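You operate a simulated robot arm through the tools that you are given. There is no shell and no other tool. Be economical: measure what you need, move in short steps, check, and stop when the job is done.

You run a simulated robot arm. Do the job below in one go: nothing can be reset, and whatever is moved stays where it is left.

## Task
Plug the propagator in, run its mat at 20 C until READY lights, then switch off.
Fine: green plug into the seeds socket, switch on after it; at the end mat dial and seeds switch are off.

Only the result counts: the job must be done as asked and must still hold three seconds after the hand-in. Knocking over, shifting, dropping, spilling or breaking anything else fails it.

## Robot
A 7-joint arm with a two-finger parallel gripper, fixed in place. Base frame: the origin is at the foot of the arm, x ahead of it, y to its left, z up; the work surface is at about z = 740. Lengths are in mm, angles in degrees, forces in N, time in s.
With the tool pointing down near the work surface it reaches from about 320 to 740 mm from the base axis. Its first joint turns from -115.0 to 115.0 degrees. Payload 3.91 kg.
The TCP is the grasp point between the finger pads, 30 mm short of the fingertips. In the tool frame z runs along the fingers and y along their closing line. Largest opening 110 mm; finger width 20, thickness 10; the body of the gripper, 48 by 112 mm, starts 55 mm behind the TCP.
Orientation is told as [roll, pitch, yaw] about the base's x, y, z axes, in that order, counted from this pose: with the fingers straight down and closing along the base's y, the tool's x points along the base's -x, its y along +y and its z along -z.

## Interface
- The arm moves only by the tool servo_tool. Its argument "deltas" is one flat list of numbers, 7 for each row, row after row: the turn, a rotation vector about the base's x, y, z in degrees, then the shift along the base's x, y, z in mm, then the gripper command, from -1 (fully open) to 1 (shut), values between in proportion. In form: [rx, ry, rz, x, y, z, claw, rx, ry, rz, x, y, z, claw, ...]. A call has 1 to 10 rows; each row is the pose to reach, as a shift and turn from the pose commanded when the call began. Each row takes 0.2 s and may step no farther than 50 mm and 8.6 degrees from the row before; otherwise, or with a gripper value out of range, the whole call is refused. Where a pose cannot be reached the arm comes as near as it can. A force on the tool above 90 N (or 10 N above the force at the start of the call, whichever is more), or a blocked arm, ends the call early, and 0.2 s more pass. The fingers move at their own pace (about 108 mm/s each) and stop on an object; they squeeze with about 22 N. The grip force told is the motor's: it shows also when the fingers shut on nothing. Time passes only in rows, and 0.2 s behind the last, so rows that repeat a pose let the fingers close. It gives the time, the measured TCP pose, the force on the tool (base axes), the opening and the grip force at its end, in the units of the frame above (readings bear some noise), with the torque about the TCP (base axes, N m) and any sound that the robot's microphone picked up.
- Cameras (640 x 400 px; columns grow to the right, rows downward): "scene" is fixed at [400.7, -651.2, 1371]; the picture's right is [0.62, 0.78, 0.00], its down [0.50, -0.40, -0.77] and it looks along [-0.60, 0.48, -0.64] (base axes); focal length 214 px, centre (320, 200). "wrist" rides on the gripper at [72, 17, -103] in the tool frame; the picture's right is [-0.23, 0.97, 0.00], its down [-0.76, -0.18, -0.62] and it looks along [-0.61, -0.14, 0.78] (tool axes); focal length 222 px, centre (320, 200). There is no depth. A picture from a camera that has moved, and an enlarged one, comes with that camera's place and axes in the base frame and with its lens.
- grab_frame(camera): a new picture of that camera. No time passes.
- lift_body(by): slides the trunk up (or, below 0, down) by that many mm; the arm rides with it, the base frame stays. It gives what a move gives, with no picture.
- inspect(camera, box): a new picture of the part [left, top, right, bottom] of that camera's present view, enlarged. No time passes.
- job_done(): hands the job in; it is judged then, once.

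Work in short steps. Places have to be worked out from the pictures, the camera data and where the tool is seen: move nearer, look again, correct. Check each grasp and each placing, and mend what went wrong. You have 120 turns and 68 pictures in all, those below and enlarged ones among them. Open the gripper and draw the arm clear of the work before you hand the job in, unless the task says otherwise; then end with one line.

The tools are called after ">>>" by a JSON object that holds its "fn" and its "kwargs". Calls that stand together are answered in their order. servo_tool: Moves the arm, as the interface text tells. Its arguments: {"type":"object","properties":{"deltas":{"type":"array","items":{"type":"number"}}},"required":["deltas"]} The other tools are called the same way: lift_body (by) slides the trunk up or down; grab_frame (camera) takes a picture; inspect (camera, box) takes an enlarged picture of a part of a camera's view; job_done () hands the job in.

At the start:

```text
t: 0.0
ee_pos: [237.8, -404.4, 1175.8]
tool_rot: [0.0, 0.0, -0.1]
wrist_force: [-0.4, 0.4, -0.5]
ft_torque: [0.0, 0.0, 0.02]
opening: 110.3
grasp_force: 0.1
trunk travel left (down, up): [-700.0, 290.0]
```

scene: 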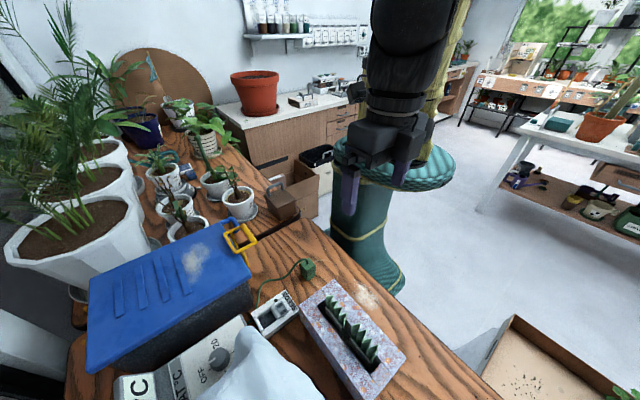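
wrist: 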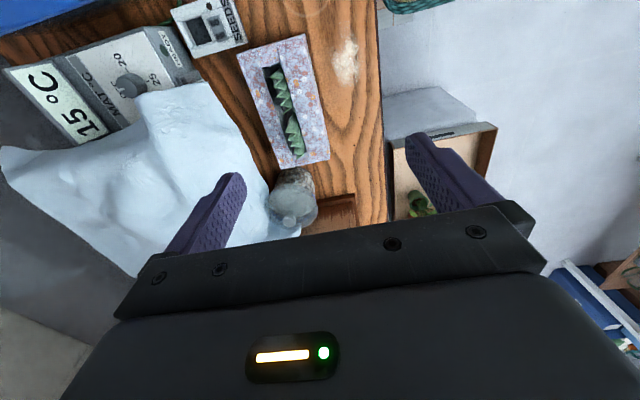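

The bench shows a green plug, a SEEDS socket box, a mat controller with dial, and a white cloth partly over it. I'll enlarge both views to read the details.

>>> {"fn": "inspect", "kwargs": {"camera": "scene", "box": [100, 240, 340, 400]}}

>>> {"fn": "inspect", "kwargs": {"camera": "wrist", "box": [0, 0, 320, 200]}}

```text
2.50 times, centred on (220, 320) of scene
camera zoom: at [400.7, -651.2, 1371.0], right [0.62, 0.78, 0.0], down [0.5, -0.4, -0.77], along [-0.6, 0.48, -0.64], focal length 536 px, centre (570, -100)
```

zoom: 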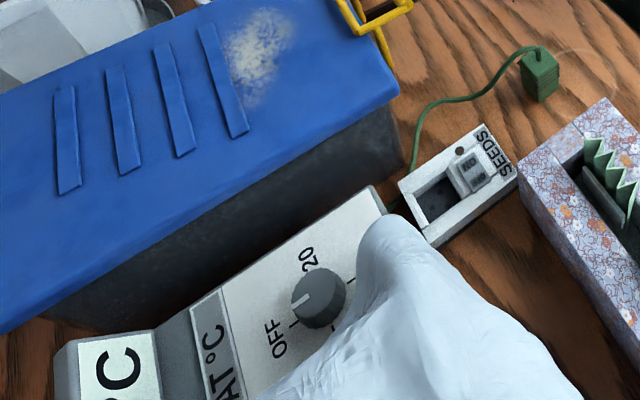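

```text
2.00 times, centred on (160, 100) of wrist
camera zoom: at [164.6, -390.1, 1278.9], right [0.23, 0.97, 0.0], down [0.76, -0.18, 0.62], along [0.61, -0.14, -0.78], focal length 444 px, centre (640, 400)
```

zoom: 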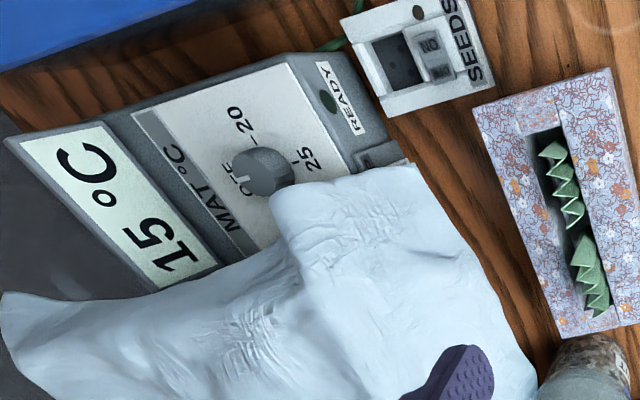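

The socket seems to be near (140,-605), the dial near (180,-720) and the plug near (91,-420). I'll move the wrist camera closer for better views.

>>> {"fn": "servo_tool", "kwargs": {"deltas": [0, 0, 0, -30, -18, -10, -1, 0, 0, 0, -60, -36, -20, -1, 0, 0, 0, -90, -54, -30, -1, 0, 0, 0, -120, -72, -40, -1, 0, 0, 0, -150, -90, -50, -1, 0, 0, 0, -180, -108, -60, -1, 0, 0, 0, -210, -126, -70, -1]}}

>>> {"fn": "grab_frame", "kwargs": {"camera": "wrist"}}

```text
t: 1.6
ee_pos: [23.0, -531.5, 1102.5]
tool_rot: [0.0, 0.0, 0.0]
wrist_force: [-0.9, -0.4, 0.0]
ft_torque: [0.0, -0.03, 0.01]
opening: 110.1
grasp_force: 0.1
trunk travel left (down, up): [-700.0, 290.0]
```

```text
63 pictures are left
camera wrist: at [-49.3, -516.5, 1205.8], right [0.23, 0.97, 0.0], down [0.76, -0.18, 0.62], along [0.61, -0.14, -0.78], focal length 222 px, centre (320, 200)
```

wrist: 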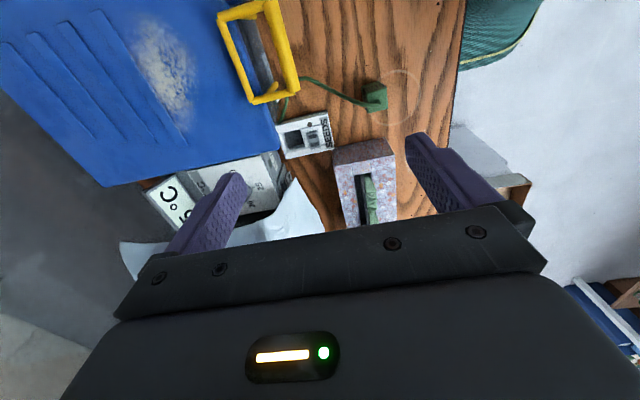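

Zooming into the bench region in this view to take more accurate pixel positions.

>>> {"fn": "inspect", "kwargs": {"camera": "wrist", "box": [140, 70, 400, 232]}}

>>> {"fn": "inspect", "kwargs": {"camera": "scene", "box": [230, 240, 350, 315]}}

```text
2.46 times, centred on (270, 151) of wrist
camera zoom: at [-49.3, -516.5, 1205.8], right [0.23, 0.97, 0.0], down [0.76, -0.18, 0.62], along [0.61, -0.14, -0.78], focal length 547 px, centre (443, 321)
```

zoom: 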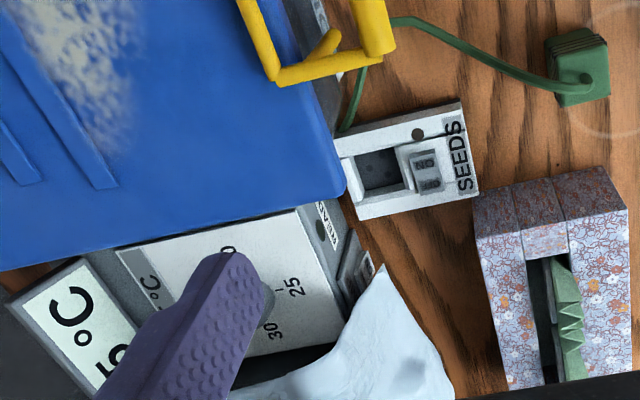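

```text
5.33 times, centred on (290, 278) of scene
camera zoom: at [400.7, -651.2, 1371.0], right [0.62, 0.78, 0.0], down [0.5, -0.4, -0.77], along [-0.6, 0.48, -0.64], focal length 1144 px, centre (480, -213)
```

zoom: 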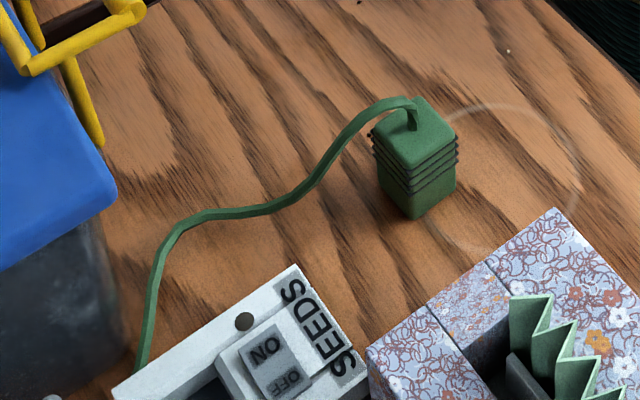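

Lid top is high (z≈880) with its corner close to the socket, so I'll want the camera side on +x/base side. Turning the tool yaw −85 while moving to (150,−480).

>>> {"fn": "servo_tool", "kwargs": {"deltas": [0, 0, -8.5, 14, 5, -5, -1, 0, 0, -17, 28, 10, -10, -1, 0, 0, -25.5, 42, 15, -15, -1, 0, 0, -34, 56, 20, -20, -1, 0, 0, -42.5, 70, 25, -25, -1, 0, 0, -51, 84, 30, -30, -1, 0, 0, -59.5, 98, 35, -35, -1, 0, 0, -68, 112, 40, -40, -1, 0, 0, -76.5, 126, 45, -45, -1, 0, 0, -85, 140, 50, -50, -1]}}

>>> {"fn": "grab_frame", "kwargs": {"camera": "wrist"}}

```text
t: 3.8
ee_pos: [166.8, -482.6, 1056.8]
tool_rot: [0.1, 0.0, -85.2]
wrist_force: [0.4, 0.3, -0.1]
ft_torque: [0.0, -0.03, -0.02]
opening: 110.0
grasp_force: 0.0
trunk travel left (down, up): [-700.0, 290.0]
```

```text
60 pictures are left
camera wrist: at [178.1, -409.9, 1159.5], right [0.99, -0.14, 0.0], down [-0.11, -0.77, 0.62], along [-0.09, -0.62, -0.78], focal length 222 px, centre (320, 200)
```

wrist: 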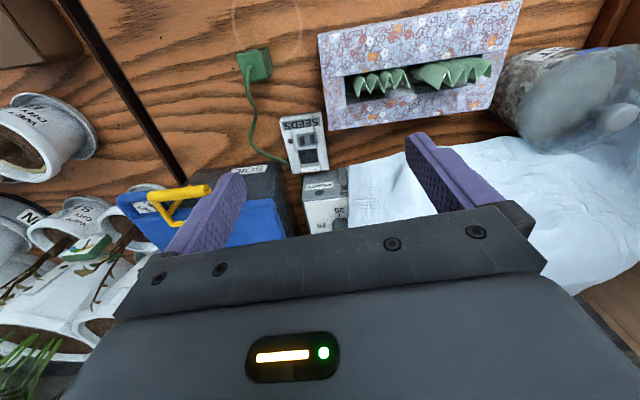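

This view shows plug, socket and controller clearly. Zooming in for measurement.

>>> {"fn": "inspect", "kwargs": {"camera": "wrist", "box": [220, 40, 380, 140]}}

>>> {"fn": "inspect", "kwargs": {"camera": "wrist", "box": [230, 110, 410, 240]}}

```text
4.00 times, centred on (300, 90) of wrist
camera zoom: at [178.1, -409.9, 1159.5], right [0.99, -0.14, 0.0], down [-0.11, -0.77, 0.62], along [-0.09, -0.62, -0.78], focal length 888 px, centre (400, 640)
```

zoom: 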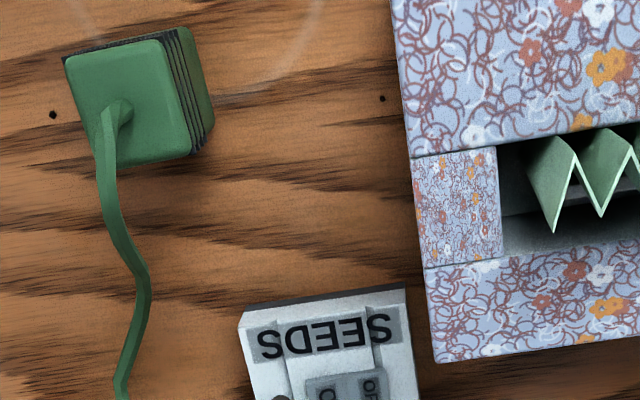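

```text
3.08 times, centred on (320, 175) of wrist
camera zoom: at [178.1, -409.9, 1159.5], right [0.99, -0.14, 0.0], down [-0.11, -0.77, 0.62], along [-0.09, -0.62, -0.78], focal length 684 px, centre (320, 277)
```

zoom: 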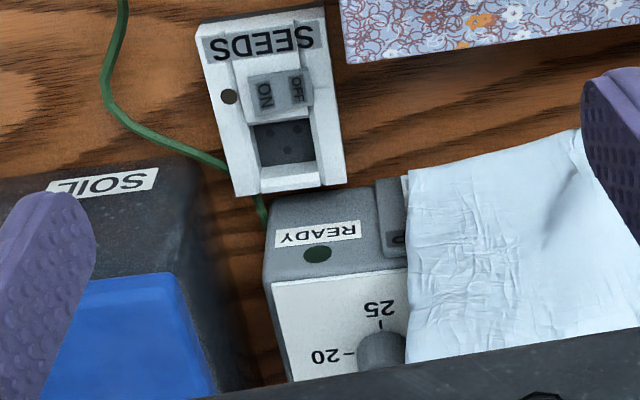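

I'll zoom further on the socket recess to see the pin layout.

>>> {"fn": "inspect", "kwargs": {"camera": "wrist", "box": [290, 108, 346, 178]}}

>>> {"fn": "inspect", "kwargs": {"camera": "scene", "box": [250, 285, 310, 340]}}

```text
5.71 times, centred on (318, 143) of wrist
camera zoom: at [178.1, -409.9, 1159.5], right [0.99, -0.14, 0.0], down [-0.11, -0.77, 0.62], along [-0.09, -0.62, -0.78], focal length 1269 px, centre (331, 526)
```

zoom: 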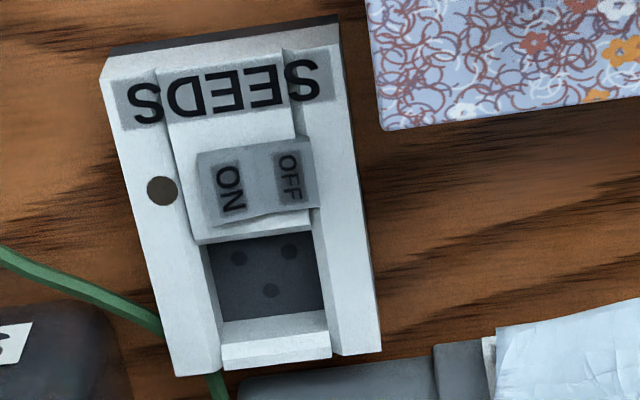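

```text
7.27 times, centred on (280, 312) of scene
camera zoom: at [400.7, -651.2, 1371.0], right [0.62, 0.78, 0.0], down [0.5, -0.4, -0.77], along [-0.6, 0.48, -0.64], focal length 1560 px, centre (611, -618)
```

zoom: 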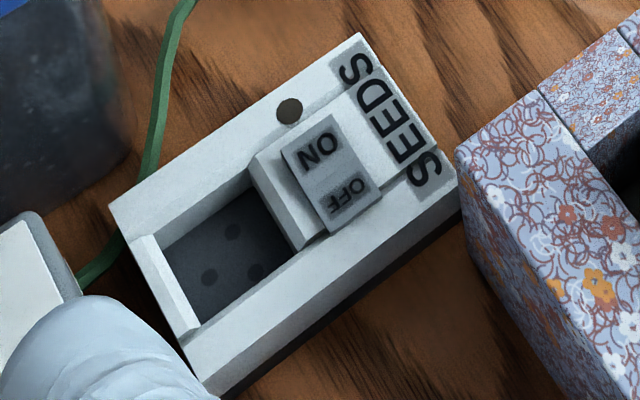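

Measurements: plug top centre ≈ (71,−446,783), ~36 mm square and axis-aligned; socket recess ≈ (123,−615), box x 90–162. I'll take yaw −90 and go lower to check lid clearance and heights.

>>> {"fn": "servo_tool", "kwargs": {"deltas": [0, 0, -1.2, -12, -7, -37, -1, 0, 0, -2.4, -24, -14, -74, -1, 0, 0, -3.6, -36, -21, -111, -1, 0, 0, -4.8, -48, -28, -148, -1]}}

>>> {"fn": "grab_frame", "kwargs": {"camera": "wrist"}}

>>> {"fn": "grab_frame", "kwargs": {"camera": "scene"}}

```text
t: 4.8
ee_pos: [119.9, -507.2, 909.7]
tool_rot: [0.0, 0.0, -89.9]
wrist_force: [-0.8, 0.4, -0.2]
ft_torque: [-0.01, -0.01, -0.02]
opening: 110.0
grasp_force: 0.1
trunk travel left (down, up): [-700.0, 290.0]
```

```text
55 pictures are left
camera wrist: at [136.4, -437.3, 1012.6], right [0.97, -0.22, 0.0], down [-0.18, -0.76, 0.62], along [-0.14, -0.61, -0.78], focal length 222 px, centre (320, 200)
```

wrist: 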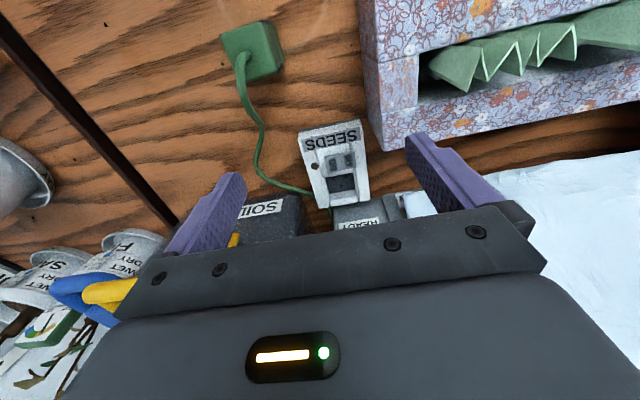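

```text
54 pictures are left
```

scene: 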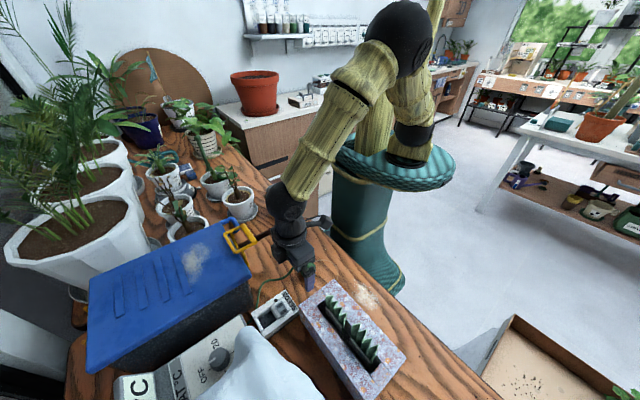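

Zooming on the socket/soil-bin corner from here.

>>> {"fn": "inspect", "kwargs": {"camera": "wrist", "box": [220, 110, 400, 235]}}

>>> {"fn": "inspect", "kwargs": {"camera": "wrist", "box": [200, 10, 300, 90]}}

```text
3.20 times, centred on (310, 172) of wrist
camera zoom: at [136.4, -437.3, 1012.6], right [0.97, -0.22, 0.0], down [-0.18, -0.76, 0.62], along [-0.14, -0.61, -0.78], focal length 711 px, centre (352, 288)
```

zoom: 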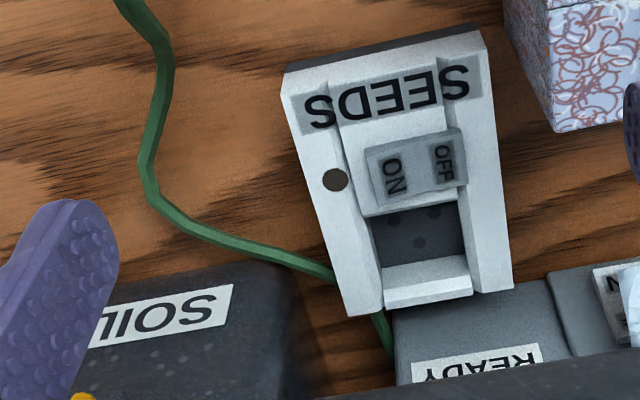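

```text
5.00 times, centred on (250, 50) of wrist
camera zoom: at [136.4, -437.3, 1012.6], right [0.97, -0.22, 0.0], down [-0.18, -0.76, 0.62], along [-0.14, -0.61, -0.78], focal length 1111 px, centre (670, 950)
```

zoom: 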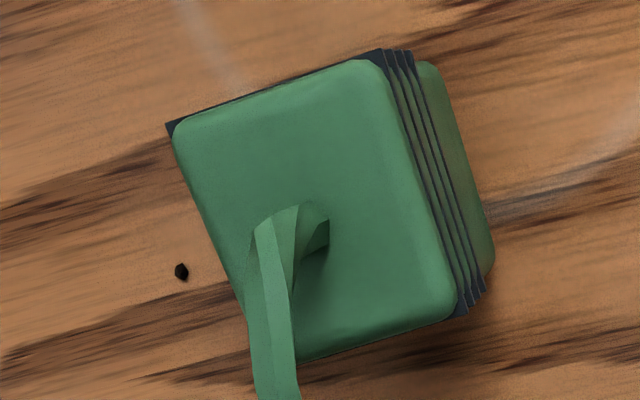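

The bin lid corner is at about (78,−606,898), so a vertical hand closing along x would hit it at the socket. I'll try leaning the hand 40° toward the base (roll −40), closing along x, above the plug, and see whether it's reachable.

>>> {"fn": "servo_tool", "kwargs": {"deltas": [-8, 0, 0, -10, 12, 8, -1, -16, 0, 0, -20, 24, 8, -1, -24, 0, 0, -30, 36, 8, -1, -32, 0, 0, -40, 48, 8, -1, -40, 0, 0, -49, 61, 8, -1, -40, 0, 0, -49, 61, 8, -1]}}

>>> {"fn": "grab_frame", "kwargs": {"camera": "wrist"}}

```text
t: 6.2
ee_pos: [69.5, -447.7, 915.8]
tool_rot: [-0.1, -40.0, -89.8]
wrist_force: [-0.9, 0.7, -0.6]
ft_torque: [0.0, 0.02, 0.02]
opening: 110.3
grasp_force: 0.0
trunk travel left (down, up): [-700.0, 290.0]
```

```text
51 pictures are left
camera wrist: at [86.1, -327.6, 947.6], right [0.97, -0.17, 0.14], down [-0.18, -0.18, 0.97], along [-0.14, -0.97, -0.21], focal length 222 px, centre (320, 200)
```

wrist: 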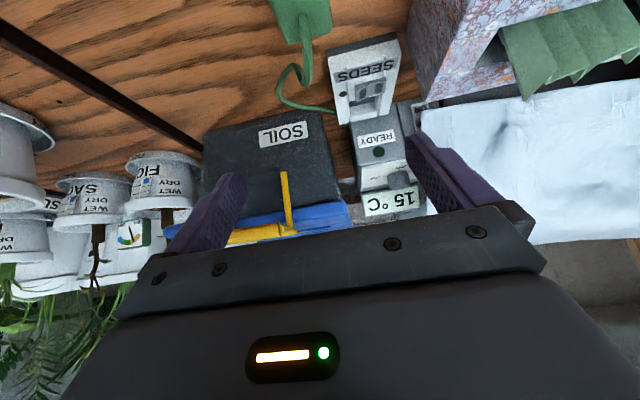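

The tilt is reachable and gives a side-on view. Zooming to measure heights of socket, controller and lid.

>>> {"fn": "inspect", "kwargs": {"camera": "wrist", "box": [190, 0, 440, 240]}}

```text
1.67 times, centred on (315, 120) of wrist
camera zoom: at [86.1, -327.6, 947.6], right [0.97, -0.17, 0.14], down [-0.18, -0.18, 0.97], along [-0.14, -0.97, -0.21], focal length 370 px, centre (328, 333)
```

zoom: 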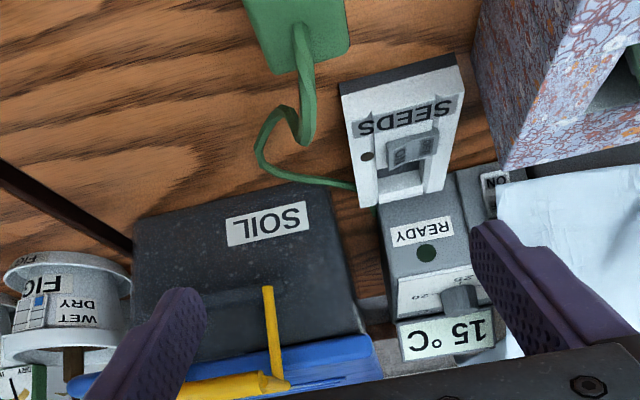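

Box is shallow (top ≈ z 755–765), so the plug will stand ~25 mm proud when seated. I'll tilt to −48 and descend to grip the plug's upper half, with the TCP at about (72,−431,793).

>>> {"fn": "servo_tool", "kwargs": {"deltas": [-4, 0, 0, 1, 8, -30, -1, -8, 0, 0, 2, 16, -60, -1, -8, 0, 0, 2, 16, -95, -1, -8, 0, 0, 2, 16, -123, -1, -8, 0, 0, 2, 16, -123, -1]}}

>>> {"fn": "grab_frame", "kwargs": {"camera": "wrist"}}

>>> {"fn": "inspect", "kwargs": {"camera": "scene", "box": [240, 200, 360, 300]}}

```text
t: 7.4
ee_pos: [73.1, -431.6, 795.9]
tool_rot: [-0.3, -48.0, -89.9]
wrist_force: [-0.5, -0.5, -0.5]
ft_torque: [0.02, -0.04, 0.01]
opening: 110.0
grasp_force: 0.0
trunk travel left (down, up): [-700.0, 290.0]
```

```text
49 pictures are left
camera wrist: at [88.9, -308.9, 808.4], right [0.97, -0.15, 0.17], down [-0.18, -0.05, 0.98], along [-0.14, -0.99, -0.07], focal length 222 px, centre (320, 200)
```

wrist: 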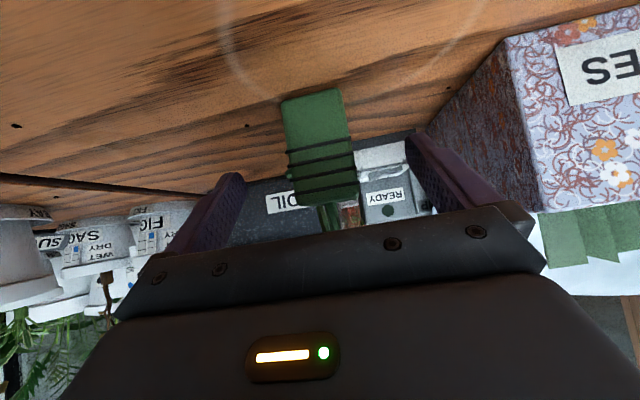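

```text
4.00 times, centred on (300, 250) of scene
camera zoom: at [400.7, -651.2, 1371.0], right [0.62, 0.78, 0.0], down [0.5, -0.4, -0.77], along [-0.6, 0.48, -0.64], focal length 858 px, centre (400, 0)
```

zoom: 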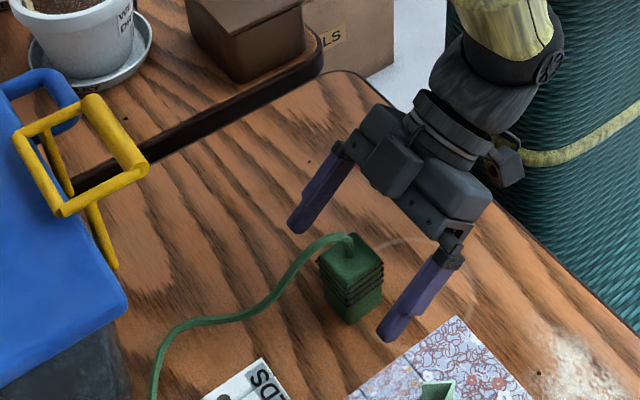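

Plug top is actually ≈ z 800 (60 mm tall), centred near (77,−444). Shift +4 in x, +3 in z and close.

>>> {"fn": "servo_tool", "kwargs": {"deltas": [0, 0, 0, 4, 0, 3, -1, 0, 0, 0, 4, 0, 3, 1, 0, 0, 0, 4, 0, 3, 1, 0, 0, 0, 4, 0, 3, 1]}}

>>> {"fn": "grab_frame", "kwargs": {"camera": "wrist"}}

```text
t: 8.4
ee_pos: [74.9, -432.6, 796.4]
tool_rot: [-0.2, -48.0, -89.7]
wrist_force: [-0.3, 0.4, -0.2]
ft_torque: [0.0, -0.03, 0.01]
opening: 35.6
grasp_force: 22.2
trunk travel left (down, up): [-700.0, 290.0]
```

```text
47 pictures are left
camera wrist: at [92.8, -309.3, 811.1], right [0.97, -0.15, 0.17], down [-0.18, -0.05, 0.98], along [-0.14, -0.99, -0.07], focal length 222 px, centre (320, 200)
```

wrist: 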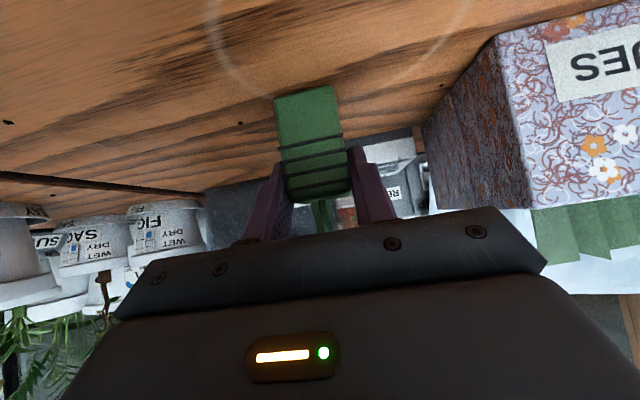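

Gripped at 35.6 mm. Lifting 50 mm and moving partway toward the socket.

>>> {"fn": "servo_tool", "kwargs": {"deltas": [0, 0, 0, 0, 0, 20, 1, 0, 0, 0, 0, 0, 50, 1, 0, 0, 0, 10, -30, 60, 1, 0, 0, 0, 20, -60, 60, 1, 0, 0, 0, 30, -90, 60, 1, 0, 0, 0, 30, -90, 60, 1]}}

>>> {"fn": "grab_frame", "kwargs": {"camera": "wrist"}}

>>> {"fn": "inspect", "kwargs": {"camera": "scene", "box": [220, 220, 340, 340]}}

```text
t: 9.8
ee_pos: [107.1, -520.9, 856.6]
tool_rot: [-0.2, -47.9, -89.8]
wrist_force: [1.2, -0.6, -0.7]
ft_torque: [-0.03, 0.0, -0.03]
opening: 35.5
grasp_force: 22.3
trunk travel left (down, up): [-700.0, 290.0]
```

```text
46 pictures are left
camera wrist: at [123.7, -397.8, 871.2], right [0.97, -0.15, 0.17], down [-0.18, -0.05, 0.98], along [-0.14, -0.99, -0.07], focal length 222 px, centre (320, 200)
```

wrist: 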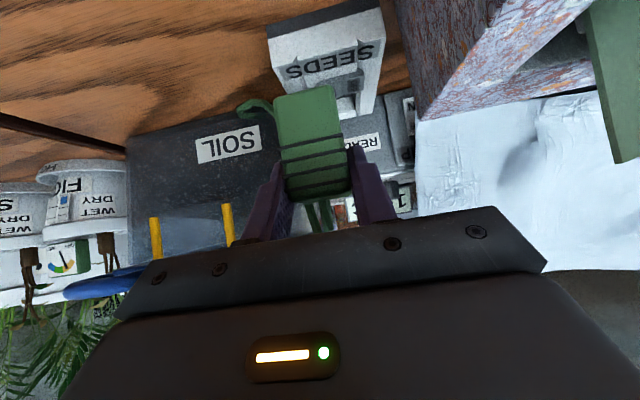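

```text
3.33 times, centred on (280, 280) of scene
camera zoom: at [400.7, -651.2, 1371.0], right [0.62, 0.78, 0.0], down [0.5, -0.4, -0.77], along [-0.6, 0.48, -0.64], focal length 715 px, centre (453, -67)
```

zoom: 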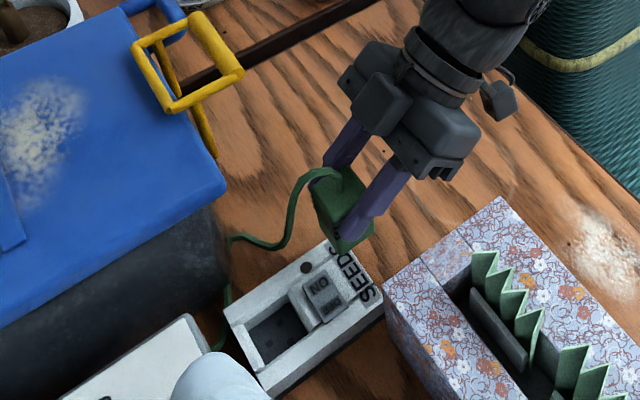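

The plug is held firmly. Zooming in on the plug and socket box for heights and alignment.

>>> {"fn": "inspect", "kwargs": {"camera": "wrist", "box": [240, 0, 420, 120]}}

```text
3.33 times, centred on (330, 60) of wrist
camera zoom: at [123.7, -397.8, 871.2], right [0.97, -0.15, 0.17], down [-0.18, -0.05, 0.98], along [-0.14, -0.99, -0.07], focal length 740 px, centre (287, 667)
```

zoom: 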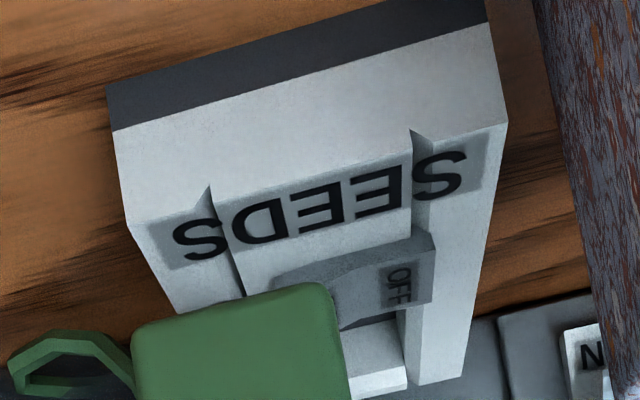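

Box: x 87.6–161.5, top z≈769; recess ≈ x 105–144.5, y −633…−595, floor ≈751. Move so the plug (about 13 mm beyond TCP in −y) hovers over the recess, then check.

>>> {"fn": "servo_tool", "kwargs": {"deltas": [0, 0, 0, 6, -27, 0, 1, 0, 0, 0, 12, -54, 0, 1, 0, 0, 0, 17.6, -80, 0, 1, 0, 0, 0, 17.6, -80, -8, 1]}}

>>> {"fn": "inspect", "kwargs": {"camera": "scene", "box": [240, 270, 320, 345]}}

>>> {"fn": "grab_frame", "kwargs": {"camera": "wrist"}}

```text
t: 10.8
ee_pos: [124.2, -602.9, 847.1]
tool_rot: [-0.3, -48.0, -89.8]
wrist_force: [-0.2, -0.5, -0.8]
ft_torque: [0.0, 0.01, -0.01]
opening: 35.5
grasp_force: 22.0
trunk travel left (down, up): [-700.0, 290.0]
```

```text
5.33 times, centred on (280, 308) of scene
camera zoom: at [400.7, -651.2, 1371.0], right [0.62, 0.78, 0.0], down [0.5, -0.4, -0.77], along [-0.6, 0.48, -0.64], focal length 1144 px, centre (533, -373)
```

zoom: 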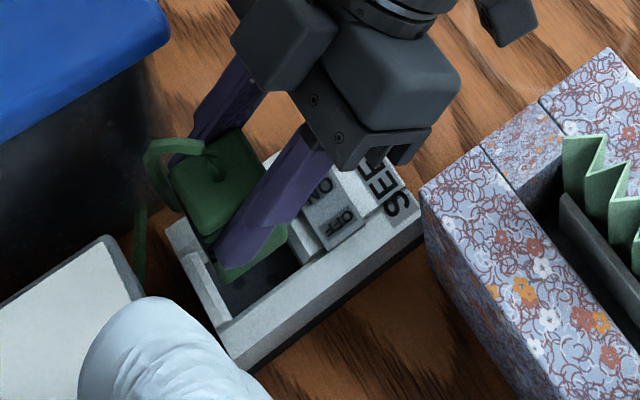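

```text
42 pictures are left
camera wrist: at [140.4, -478.8, 862.5], right [0.97, -0.15, 0.17], down [-0.18, -0.05, 0.98], along [-0.14, -0.99, -0.07], focal length 222 px, centre (320, 200)
```

wrist: 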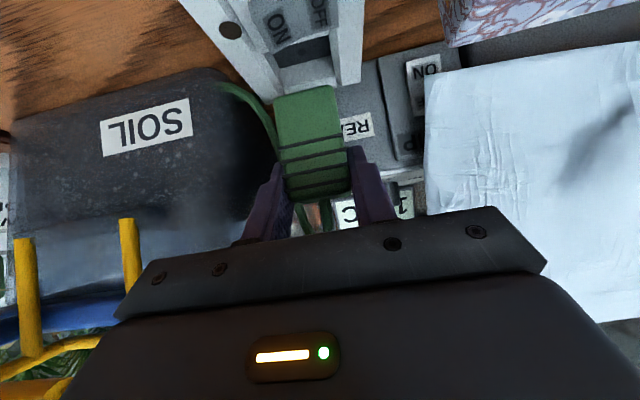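

The scene view puts the plug centre at about (124,−614.5), right over the recess. Descend 22 mm so its bottom just enters, and read forces.

>>> {"fn": "servo_tool", "kwargs": {"deltas": [0, 0, 0, 0.5, 0, -8, 1, 0, 0, 0, 0.5, 0, -16, 1, 0, 0, 0, 0.5, 0, -21, 1, 0, 0, 0, 0.5, 0, -24, 1, 0, 0, 0, 0.5, 0, -24, 1]}}

>>> {"fn": "inspect", "kwargs": {"camera": "scene", "box": [240, 270, 320, 345]}}

```text
t: 12.0
ee_pos: [126.2, -603.6, 824.4]
tool_rot: [-0.3, -48.0, -89.9]
wrist_force: [0.1, 0.1, -0.4]
ft_torque: [0.0, -0.01, -0.03]
opening: 35.4
grasp_force: 21.5
trunk travel left (down, up): [-700.0, 290.0]
```

```text
5.33 times, centred on (280, 308) of scene
camera zoom: at [400.7, -651.2, 1371.0], right [0.62, 0.78, 0.0], down [0.5, -0.4, -0.77], along [-0.6, 0.48, -0.64], focal length 1144 px, centre (533, -373)
```

zoom: 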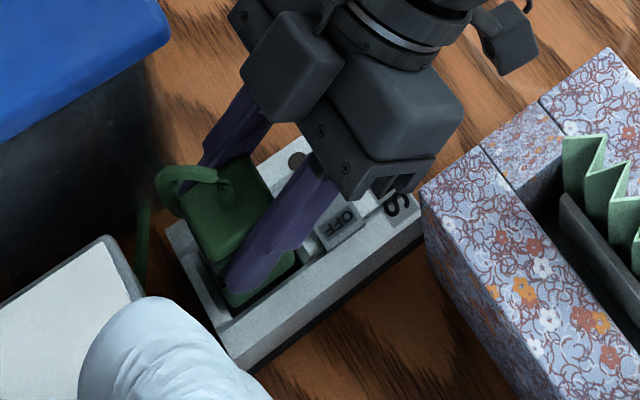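

No contact yet, plug is entering. Continuing down in 4 mm steps.

>>> {"fn": "servo_tool", "kwargs": {"deltas": [0, 0, 0, 0, 0, -4, 1, 0, 0, 0, 0, 0, -8, 1, 0, 0, 0, 0, 0, -8, 1]}}

>>> {"fn": "inspect", "kwargs": {"camera": "scene", "box": [255, 295, 305, 340]}}

```text
t: 12.8
ee_pos: [124.7, -603.5, 816.3]
tool_rot: [-0.2, -48.1, -89.7]
wrist_force: [0.3, 0.4, -1.2]
ft_torque: [-0.02, 0.02, -0.03]
opening: 35.3
grasp_force: 21.8
trunk travel left (down, up): [-700.0, 290.0]
```

```text
8.89 times, centred on (280, 318) of scene
camera zoom: at [400.7, -651.2, 1371.0], right [0.62, 0.78, 0.0], down [0.5, -0.4, -0.77], along [-0.6, 0.48, -0.64], focal length 1906 px, centre (676, -844)
```

zoom: 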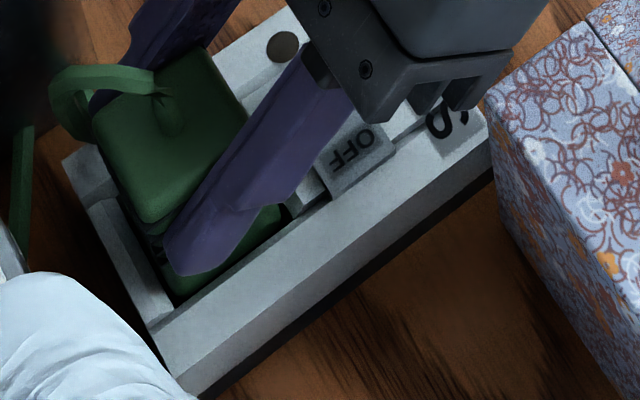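

It's inside the recess with no contact force. Continue down slowly to seat.

>>> {"fn": "servo_tool", "kwargs": {"deltas": [0, 0, 0, 0, 0, -3, 1, 0, 0, 0, 0, 0, -6, 1, 0, 0, 0, 0, 0, -9, 1, 0, 0, 0, 0, 0, -9, 1]}}

```text
t: 13.8
ee_pos: [124.7, -601.0, 808.0]
tool_rot: [-0.2, -48.0, -89.9]
wrist_force: [-0.8, -0.2, 2.7]
ft_torque: [-0.03, 0.0, 0.0]
opening: 35.7
grasp_force: 22.0
trunk travel left (down, up): [-700.0, 290.0]
```

Light contact force beginning. Pressing a few mm more.

>>> {"fn": "servo_tool", "kwargs": {"deltas": [0, 0, 0, 0, 0, -2, 1, 0, 0, 0, 0, 0, -4, 1, 0, 0, 0, 0, 0, -4, 1]}}

>>> {"fn": "inspect", "kwargs": {"camera": "scene", "box": [255, 295, 305, 340]}}

```text
t: 14.6
ee_pos: [124.7, -603.2, 805.1]
tool_rot: [-0.1, -48.4, -89.8]
wrist_force: [-0.9, -0.6, 18.3]
ft_torque: [-0.1, 0.02, -0.01]
opening: 35.8
grasp_force: 21.7
trunk travel left (down, up): [-700.0, 290.0]
```

```text
8.89 times, centred on (280, 318) of scene
camera zoom: at [400.7, -651.2, 1371.0], right [0.62, 0.78, 0.0], down [0.5, -0.4, -0.77], along [-0.6, 0.48, -0.64], focal length 1906 px, centre (676, -844)
```

zoom: 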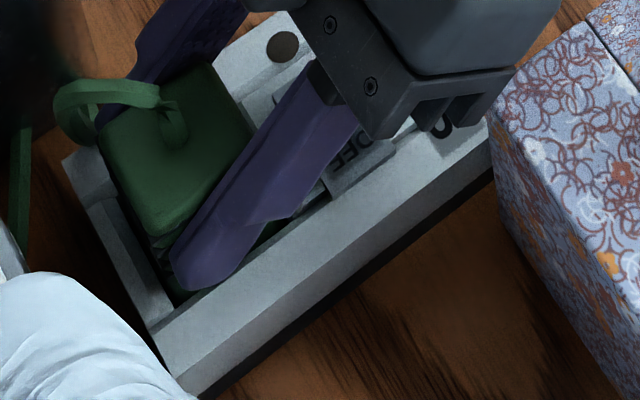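

18 N at a depth matching the recess floor. One small firm push to confirm seating.

>>> {"fn": "servo_tool", "kwargs": {"deltas": [0, 0, 0, 0, 0, -2, 1, 0, 0, 0, 0, 0, -3, 1, 0, 0, 0, 0, 0, -3, 1]}}

```text
t: 15.4
ee_pos: [124.7, -601.7, 802.1]
tool_rot: [-0.1, -48.1, -89.8]
wrist_force: [1.8, -3.6, 18.2]
ft_torque: [-0.14, -0.08, 0.0]
opening: 35.7
grasp_force: 22.0
trunk travel left (down, up): [-700.0, 290.0]
```

It moved 3 mm at steady force – either sliding in or slipping. Check picture, then push a bit more.

>>> {"fn": "servo_tool", "kwargs": {"deltas": [0, 0, 0, 0, 0, -2, 1, 0, 0, 0, 0, 0, -3, 1, 0, 0, 0, 0, 0, -3, 1]}}

>>> {"fn": "inspect", "kwargs": {"camera": "scene", "box": [255, 295, 305, 340]}}

```text
t: 16.2
ee_pos: [124.6, -602.3, 800.3]
tool_rot: [0.0, -48.3, -89.8]
wrist_force: [3.0, -4.5, 35.6]
ft_torque: [1.5, -1.08, -0.56]
opening: 35.5
grasp_force: 21.8
trunk travel left (down, up): [-700.0, 290.0]
```

```text
8.89 times, centred on (280, 318) of scene
camera zoom: at [400.7, -651.2, 1371.0], right [0.62, 0.78, 0.0], down [0.5, -0.4, -0.77], along [-0.6, 0.48, -0.64], focal length 1906 px, centre (676, -844)
```

zoom: 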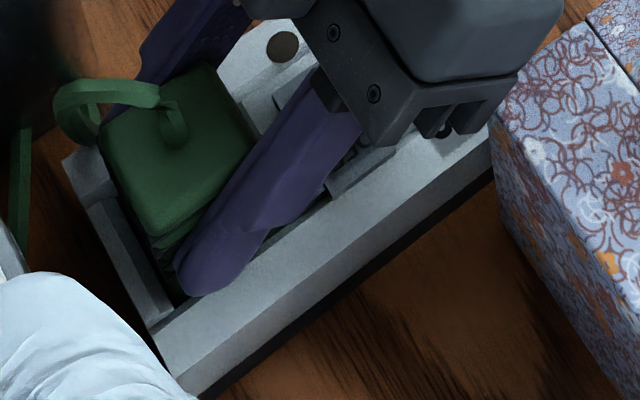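

The 35 N with torque indicates that the hand body touched the box near the OFF side; the plug had already bottomed. Back off 3 mm, open slightly, and retreat along the tool axis.

>>> {"fn": "servo_tool", "kwargs": {"deltas": [0, 0, 0, 0, 0, 4, 1, 0, 0, 0, 0, 0, 5, 0.1, 0, 0, 0, 0, 0, 5, 0.1, 0, 0, 0, 0, 0, 5, 0.1, 0, 0, 0, 0, 15, 18.5, 0.1, 0, 0, 0, 0, 37, 40, 0.1, 0, 0, 0, 0, 60, 65, 0.1, 0, 0, 0, 0, 80, 100, 0.1]}}

>>> {"fn": "grab_frame", "kwargs": {"camera": "wrist"}}

>>> {"fn": "inspect", "kwargs": {"camera": "scene", "box": [240, 280, 320, 345]}}

```text
t: 18.0
ee_pos: [122.2, -521.8, 898.8]
tool_rot: [-0.2, -48.0, -89.9]
wrist_force: [0.4, -0.7, 0.7]
ft_torque: [0.02, -0.01, -0.04]
opening: 49.4
grasp_force: 0.0
trunk travel left (down, up): [-700.0, 290.0]
```

```text
37 pictures are left
camera wrist: at [139.5, -398.1, 913.4], right [0.97, -0.15, 0.17], down [-0.17, -0.05, 0.98], along [-0.14, -0.99, -0.07], focal length 222 px, centre (320, 200)
```

wrist: 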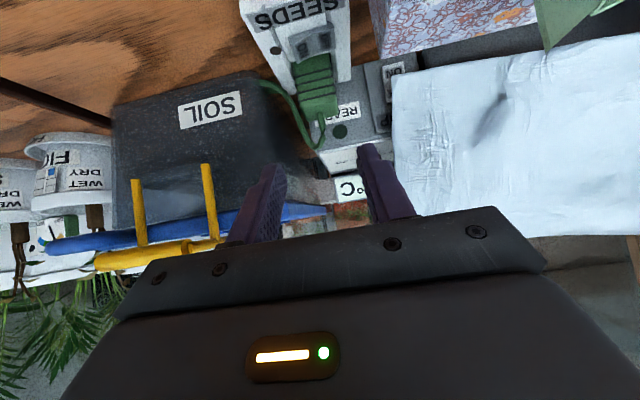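

```text
6.15 times, centred on (280, 312) of scene
camera zoom: at [400.7, -651.2, 1371.0], right [0.62, 0.78, 0.0], down [0.5, -0.4, -0.77], along [-0.6, 0.48, -0.64], focal length 1320 px, centre (566, -492)
```

zoom: 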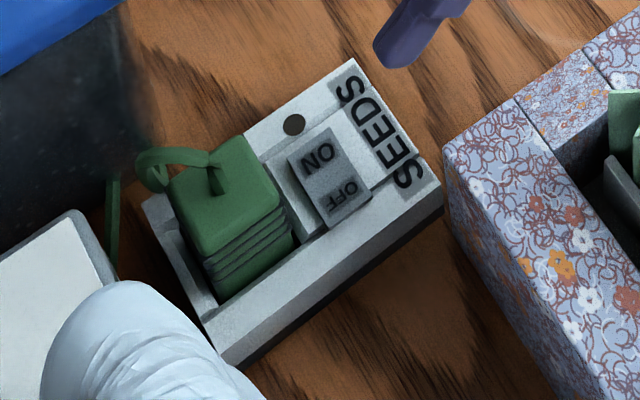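

Plug is fully seated (top z≈794) and the switch remains OFF. The rocker spans x≈112–149 at y≈−571, ON end near x 117. I'll use only the +x finger (opening 50) to press it, staying clear of the floral box at x>170.

>>> {"fn": "servo_tool", "kwargs": {"deltas": [0, 0, 0, -18, -10, -20, 0.1, 0, 0, 0, -35, -20, -45, 0.1, 0, 0, 0, -35, -34, -75, 0.1, 0, 0, 0, -35, -34, -90, 0.1, 0, 0, 0, -35, -34, -90, 0.1]}}

>>> {"fn": "inspect", "kwargs": {"camera": "scene", "box": [240, 280, 320, 330]}}

>>> {"fn": "grab_frame", "kwargs": {"camera": "wrist"}}

```text
t: 19.2
ee_pos: [88.0, -557.1, 807.6]
tool_rot: [-0.2, -48.0, -89.8]
wrist_force: [0.2, -0.1, -0.5]
ft_torque: [-0.02, 0.0, 0.01]
opening: 49.5
grasp_force: 0.0
trunk travel left (down, up): [-700.0, 290.0]
```

```text
8.00 times, centred on (280, 305) of scene
camera zoom: at [400.7, -651.2, 1371.0], right [0.62, 0.78, 0.0], down [0.5, -0.4, -0.77], along [-0.6, 0.48, -0.64], focal length 1716 px, centre (640, -640)
```

zoom: 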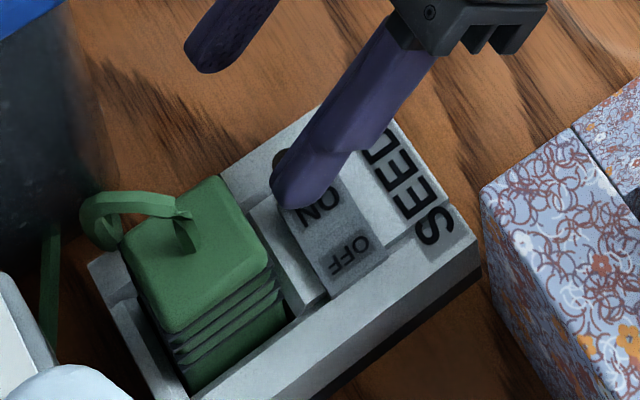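

```text
34 pictures are left
camera wrist: at [104.7, -433.0, 822.7], right [0.97, -0.15, 0.17], down [-0.18, -0.05, 0.98], along [-0.14, -0.99, -0.07], focal length 222 px, centre (320, 200)
```

wrist: 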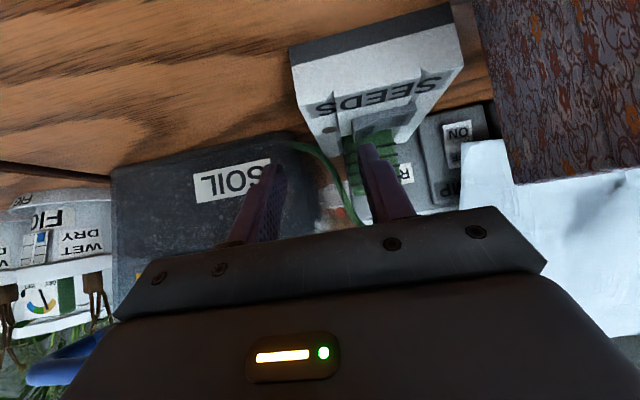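

The finger is over the ON end. Pressing down in small steps.

>>> {"fn": "servo_tool", "kwargs": {"deltas": [0, 0, 0, 0, 0, -5, 0.1, 0, 0, 0, 0, 0, -9, 0.1, 0, 0, 0, 0, 0, -12, 0.1, 0, 0, 0, 0, 0, -14, 0.1]}}

>>> {"fn": "inspect", "kwargs": {"camera": "scene", "box": [240, 280, 320, 330]}}

```text
t: 20.2
ee_pos: [88.8, -556.0, 801.8]
tool_rot: [0.2, -48.9, -90.0]
wrist_force: [-1.9, 12.9, 55.4]
ft_torque: [-0.53, -1.69, 0.18]
opening: 48.9
grasp_force: 0.1
trunk travel left (down, up): [-700.0, 290.0]
```

```text
8.00 times, centred on (280, 305) of scene
camera zoom: at [400.7, -651.2, 1371.0], right [0.62, 0.78, 0.0], down [0.5, -0.4, -0.77], along [-0.6, 0.48, -0.64], focal length 1716 px, centre (640, -640)
```

zoom: 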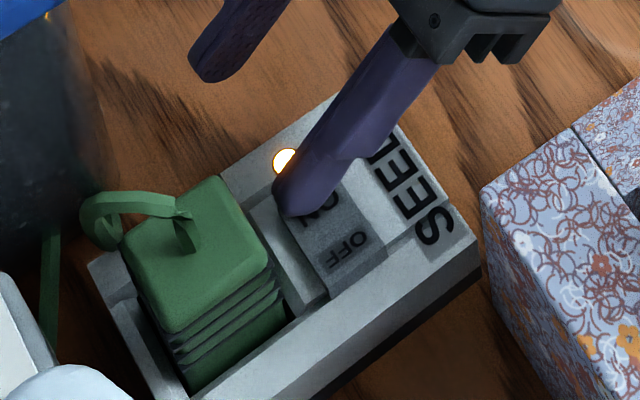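

The indicator lamp lit – the seeds switch is ON with the plug seated. Lifting clear and moving up for a look at the dial.

>>> {"fn": "servo_tool", "kwargs": {"deltas": [0, 0, 0, 0, 0, 10, 0.1, 0, 0, 0, 0, 10, 40, 0.1, 8, 0, 0, 10, 10, 80, 0.1, 16, 0, 0, 25, 10, 120, 0.1, 24, 0, 0, 40, 10, 160, 0.1, 32, 0, 0, 55, 0, 190, 0.1, 40, 0, 0, 70, -10, 210, 0.1, 48, 0, 0, 80, -20, 220, 0.1]}}

>>> {"fn": "grab_frame", "kwargs": {"camera": "wrist"}}

>>> {"fn": "inspect", "kwargs": {"camera": "scene", "box": [130, 280, 330, 400]}}

```text
t: 22.0
ee_pos: [168.8, -577.0, 1016.0]
tool_rot: [0.1, 0.1, -89.8]
wrist_force: [-0.1, -0.2, 0.7]
ft_torque: [0.04, -0.04, 0.0]
opening: 49.4
grasp_force: 0.1
trunk travel left (down, up): [-700.0, 290.0]
```

```text
32 pictures are left
camera wrist: at [185.3, -507.1, 1117.7], right [0.97, -0.22, 0.0], down [-0.18, -0.76, 0.62], along [-0.14, -0.61, -0.78], focal length 222 px, centre (320, 200)
```

wrist: 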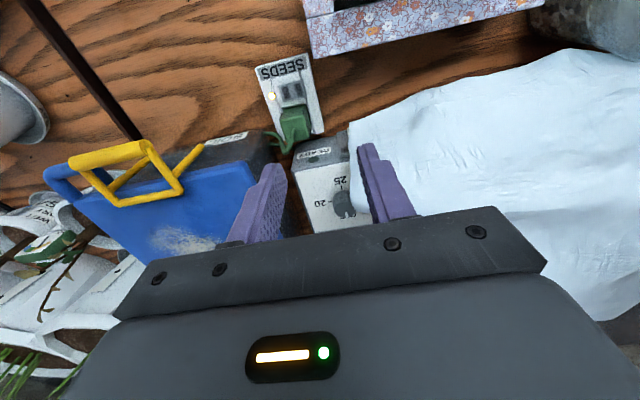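

```text
3.20 times, centred on (230, 340) of scene
camera zoom: at [400.7, -651.2, 1371.0], right [0.62, 0.78, 0.0], down [0.5, -0.4, -0.77], along [-0.6, 0.48, -0.64], focal length 686 px, centre (608, -248)
```

zoom: 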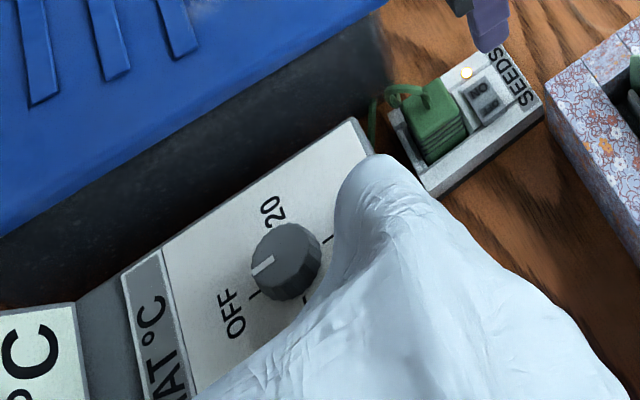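

The lamp stays lit; the dial pointer is at OFF. Zooming the wrist view onto the dial and cloth edge.

>>> {"fn": "inspect", "kwargs": {"camera": "wrist", "box": [270, 120, 400, 235]}}

```text
3.48 times, centred on (335, 178) of wrist
camera zoom: at [185.3, -507.1, 1117.7], right [0.97, -0.22, 0.0], down [-0.18, -0.76, 0.62], along [-0.14, -0.61, -0.78], focal length 773 px, centre (268, 278)
```

zoom: 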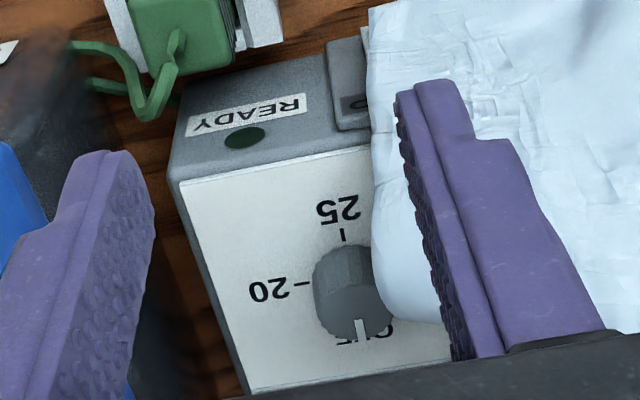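

Dial layout: OFF at −y, 20 at −x, 25 at +y, 30 at +x beneath the cloth; so OFF→20 is 90° clockwise from above. I'll hover over the dial for a near-vertical look, keeping above cloth and lid.

>>> {"fn": "servo_tool", "kwargs": {"deltas": [0, 0, 0, -3, -40, -10, 0.1, 0, 0, 0, -6, -80, -20, 0.1, 0, 0, 0, -10, -120, -40, 0.1, 0, 0, 0, -14, -156, -50, 0.1, 0, 0, 0, -14, -156, -50, 0.1]}}

>>> {"fn": "grab_frame", "kwargs": {"camera": "wrist"}}

>>> {"fn": "grab_frame", "kwargs": {"camera": "scene"}}

```text
t: 23.2
ee_pos: [150.2, -695.3, 961.2]
tool_rot: [0.0, 0.1, -89.8]
wrist_force: [-0.4, 0.5, 0.1]
ft_torque: [0.0, -0.04, 0.05]
opening: 49.6
grasp_force: 0.0
out of reach, approached as far as the arm can: row 4, 5
trunk travel left (down, up): [-700.0, 290.0]
```

```text
29 pictures are left
camera wrist: at [167.8, -625.7, 1064.4], right [0.97, -0.22, 0.0], down [-0.18, -0.76, 0.62], along [-0.14, -0.61, -0.78], focal length 222 px, centre (320, 200)
```

wrist: 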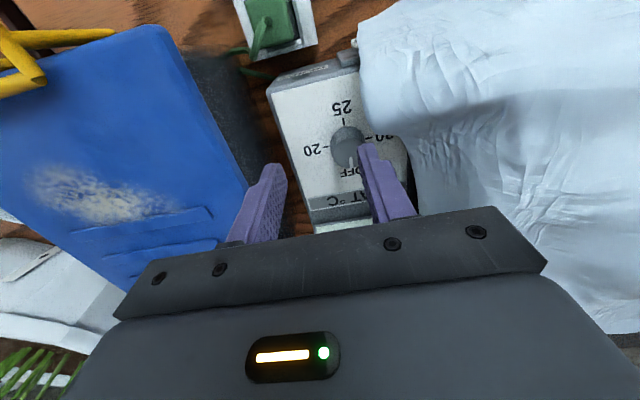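

```text
28 pictures are left
```

scene: 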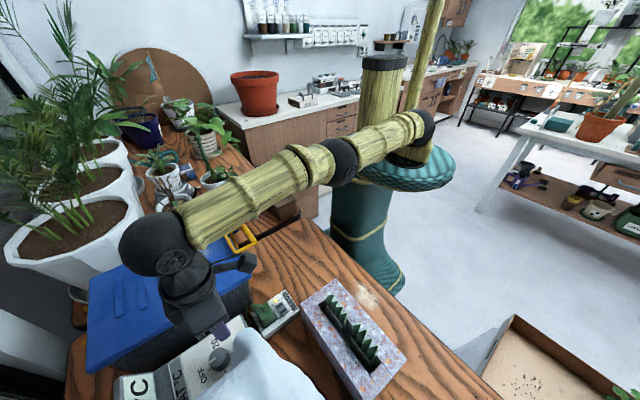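

Vertical reach ends near y −695 here. Zooming on the dial from this overhead view.

>>> {"fn": "inspect", "kwargs": {"camera": "wrist", "box": [260, 70, 440, 240]}}

```text
2.35 times, centred on (350, 155) of wrist
camera zoom: at [167.8, -625.7, 1064.4], right [0.97, -0.22, 0.0], down [-0.18, -0.76, 0.62], along [-0.14, -0.61, -0.78], focal length 523 px, centre (249, 306)
```

zoom: 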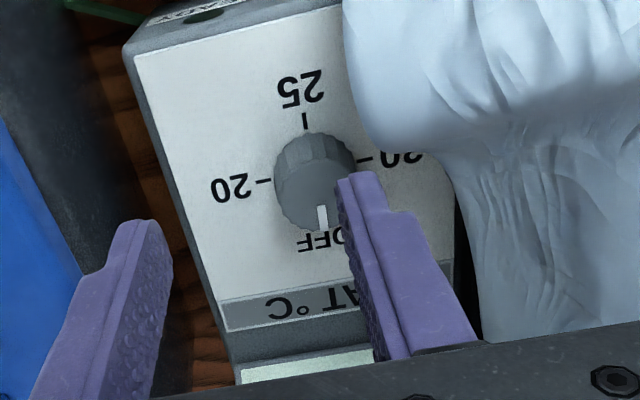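

Dial centre works out at about (174.5,−732), panel z≈836, knob top z≈861, ⌀≈34; cloth bulge (z≈910) sits at +x,+y of it. I'll tilt −10° for reach, with the closing line near ±x (yaw −95), first hovering at z≈930.

>>> {"fn": "servo_tool", "kwargs": {"deltas": [-3, 0, -1, 4, 1, -8, -0.13, -6, 0, -3, 8, 2, -16, -0.13, -10, 0, -5, 14, 4, -26, -0.13, -10, 0, -5, 20, 5, -36, -0.13, -10, 0, -5, 20, 5, -36, -0.13]}}

>>> {"fn": "grab_frame", "kwargs": {"camera": "wrist"}}

>>> {"fn": "inspect", "kwargs": {"camera": "scene", "box": [150, 300, 290, 400]}}

```text
t: 24.4
ee_pos: [172.1, -692.0, 926.2]
tool_rot: [0.3, -9.9, -94.9]
wrist_force: [0.2, -0.7, 0.2]
ft_torque: [0.0, 0.0, -0.02]
opening: 62.2
grasp_force: 0.0
trunk travel left (down, up): [-700.0, 290.0]
```

```text
26 pictures are left
camera wrist: at [195.9, -605.2, 1015.6], right [0.95, -0.3, 0.05], down [-0.24, -0.62, 0.74], along [-0.2, -0.72, -0.67], focal length 222 px, centre (320, 200)
```

wrist: 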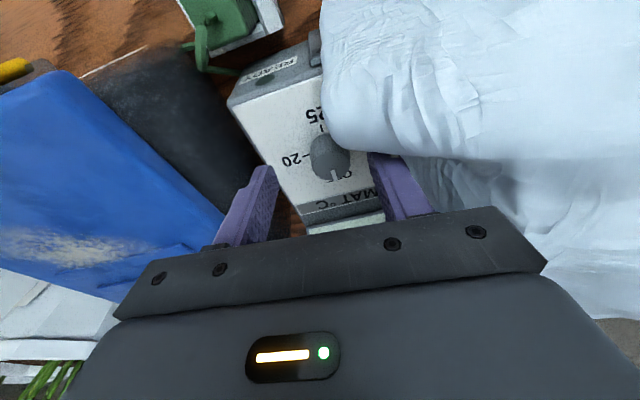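

```text
4.00 times, centred on (220, 350) of scene
camera zoom: at [400.7, -651.2, 1371.0], right [0.62, 0.78, 0.0], down [0.5, -0.4, -0.77], along [-0.6, 0.48, -0.64], focal length 858 px, centre (720, -400)
```

zoom: 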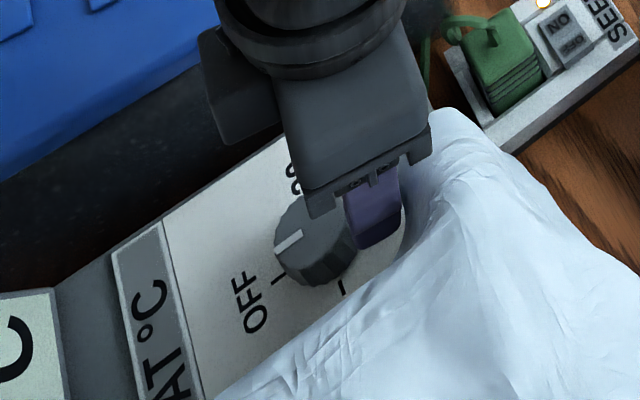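

The deltas are relative to the reached pose, so I'm at y −692. Move out to y −728 at this height with the opening reduced to 54, then check before descending.

>>> {"fn": "servo_tool", "kwargs": {"deltas": [0, 0, 0, 0, -12, 0, 0.02, 0, 0, 0, 1, -24, 0, 0.02, 0, 0, 0, 2.5, -36, 0, 0.02, 0, 0, 0, 2.5, -36, -15, 0.02, 0, 0, 0, 2.5, -36, -15, 0.02]}}

>>> {"fn": "inspect", "kwargs": {"camera": "wrist", "box": [220, 60, 460, 220]}}

>>> {"fn": "inspect", "kwargs": {"camera": "scene", "box": [150, 300, 290, 400]}}

```text
t: 25.6
ee_pos: [175.1, -727.7, 912.8]
tool_rot: [0.4, -10.0, -94.9]
wrist_force: [0.7, -0.2, 0.4]
ft_torque: [0.01, -0.01, 0.0]
opening: 54.0
grasp_force: 0.1
trunk travel left (down, up): [-700.0, 290.0]
```

```text
2.50 times, centred on (340, 140) of wrist
camera zoom: at [199.0, -642.3, 1000.2], right [0.95, -0.31, 0.05], down [-0.24, -0.62, 0.74], along [-0.2, -0.72, -0.67], focal length 555 px, centre (270, 350)
```

zoom: 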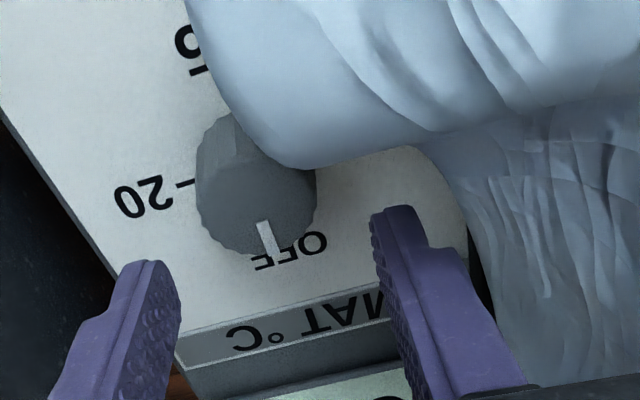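

```text
4.00 times, centred on (220, 350) of scene
camera zoom: at [400.7, -651.2, 1371.0], right [0.62, 0.78, 0.0], down [0.5, -0.4, -0.77], along [-0.6, 0.48, -0.64], focal length 858 px, centre (720, -400)
```

zoom: 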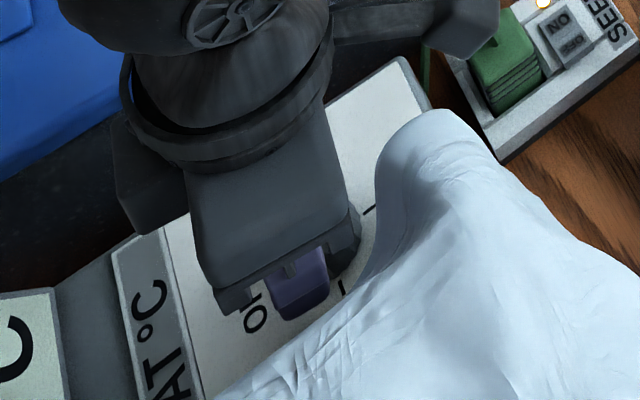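

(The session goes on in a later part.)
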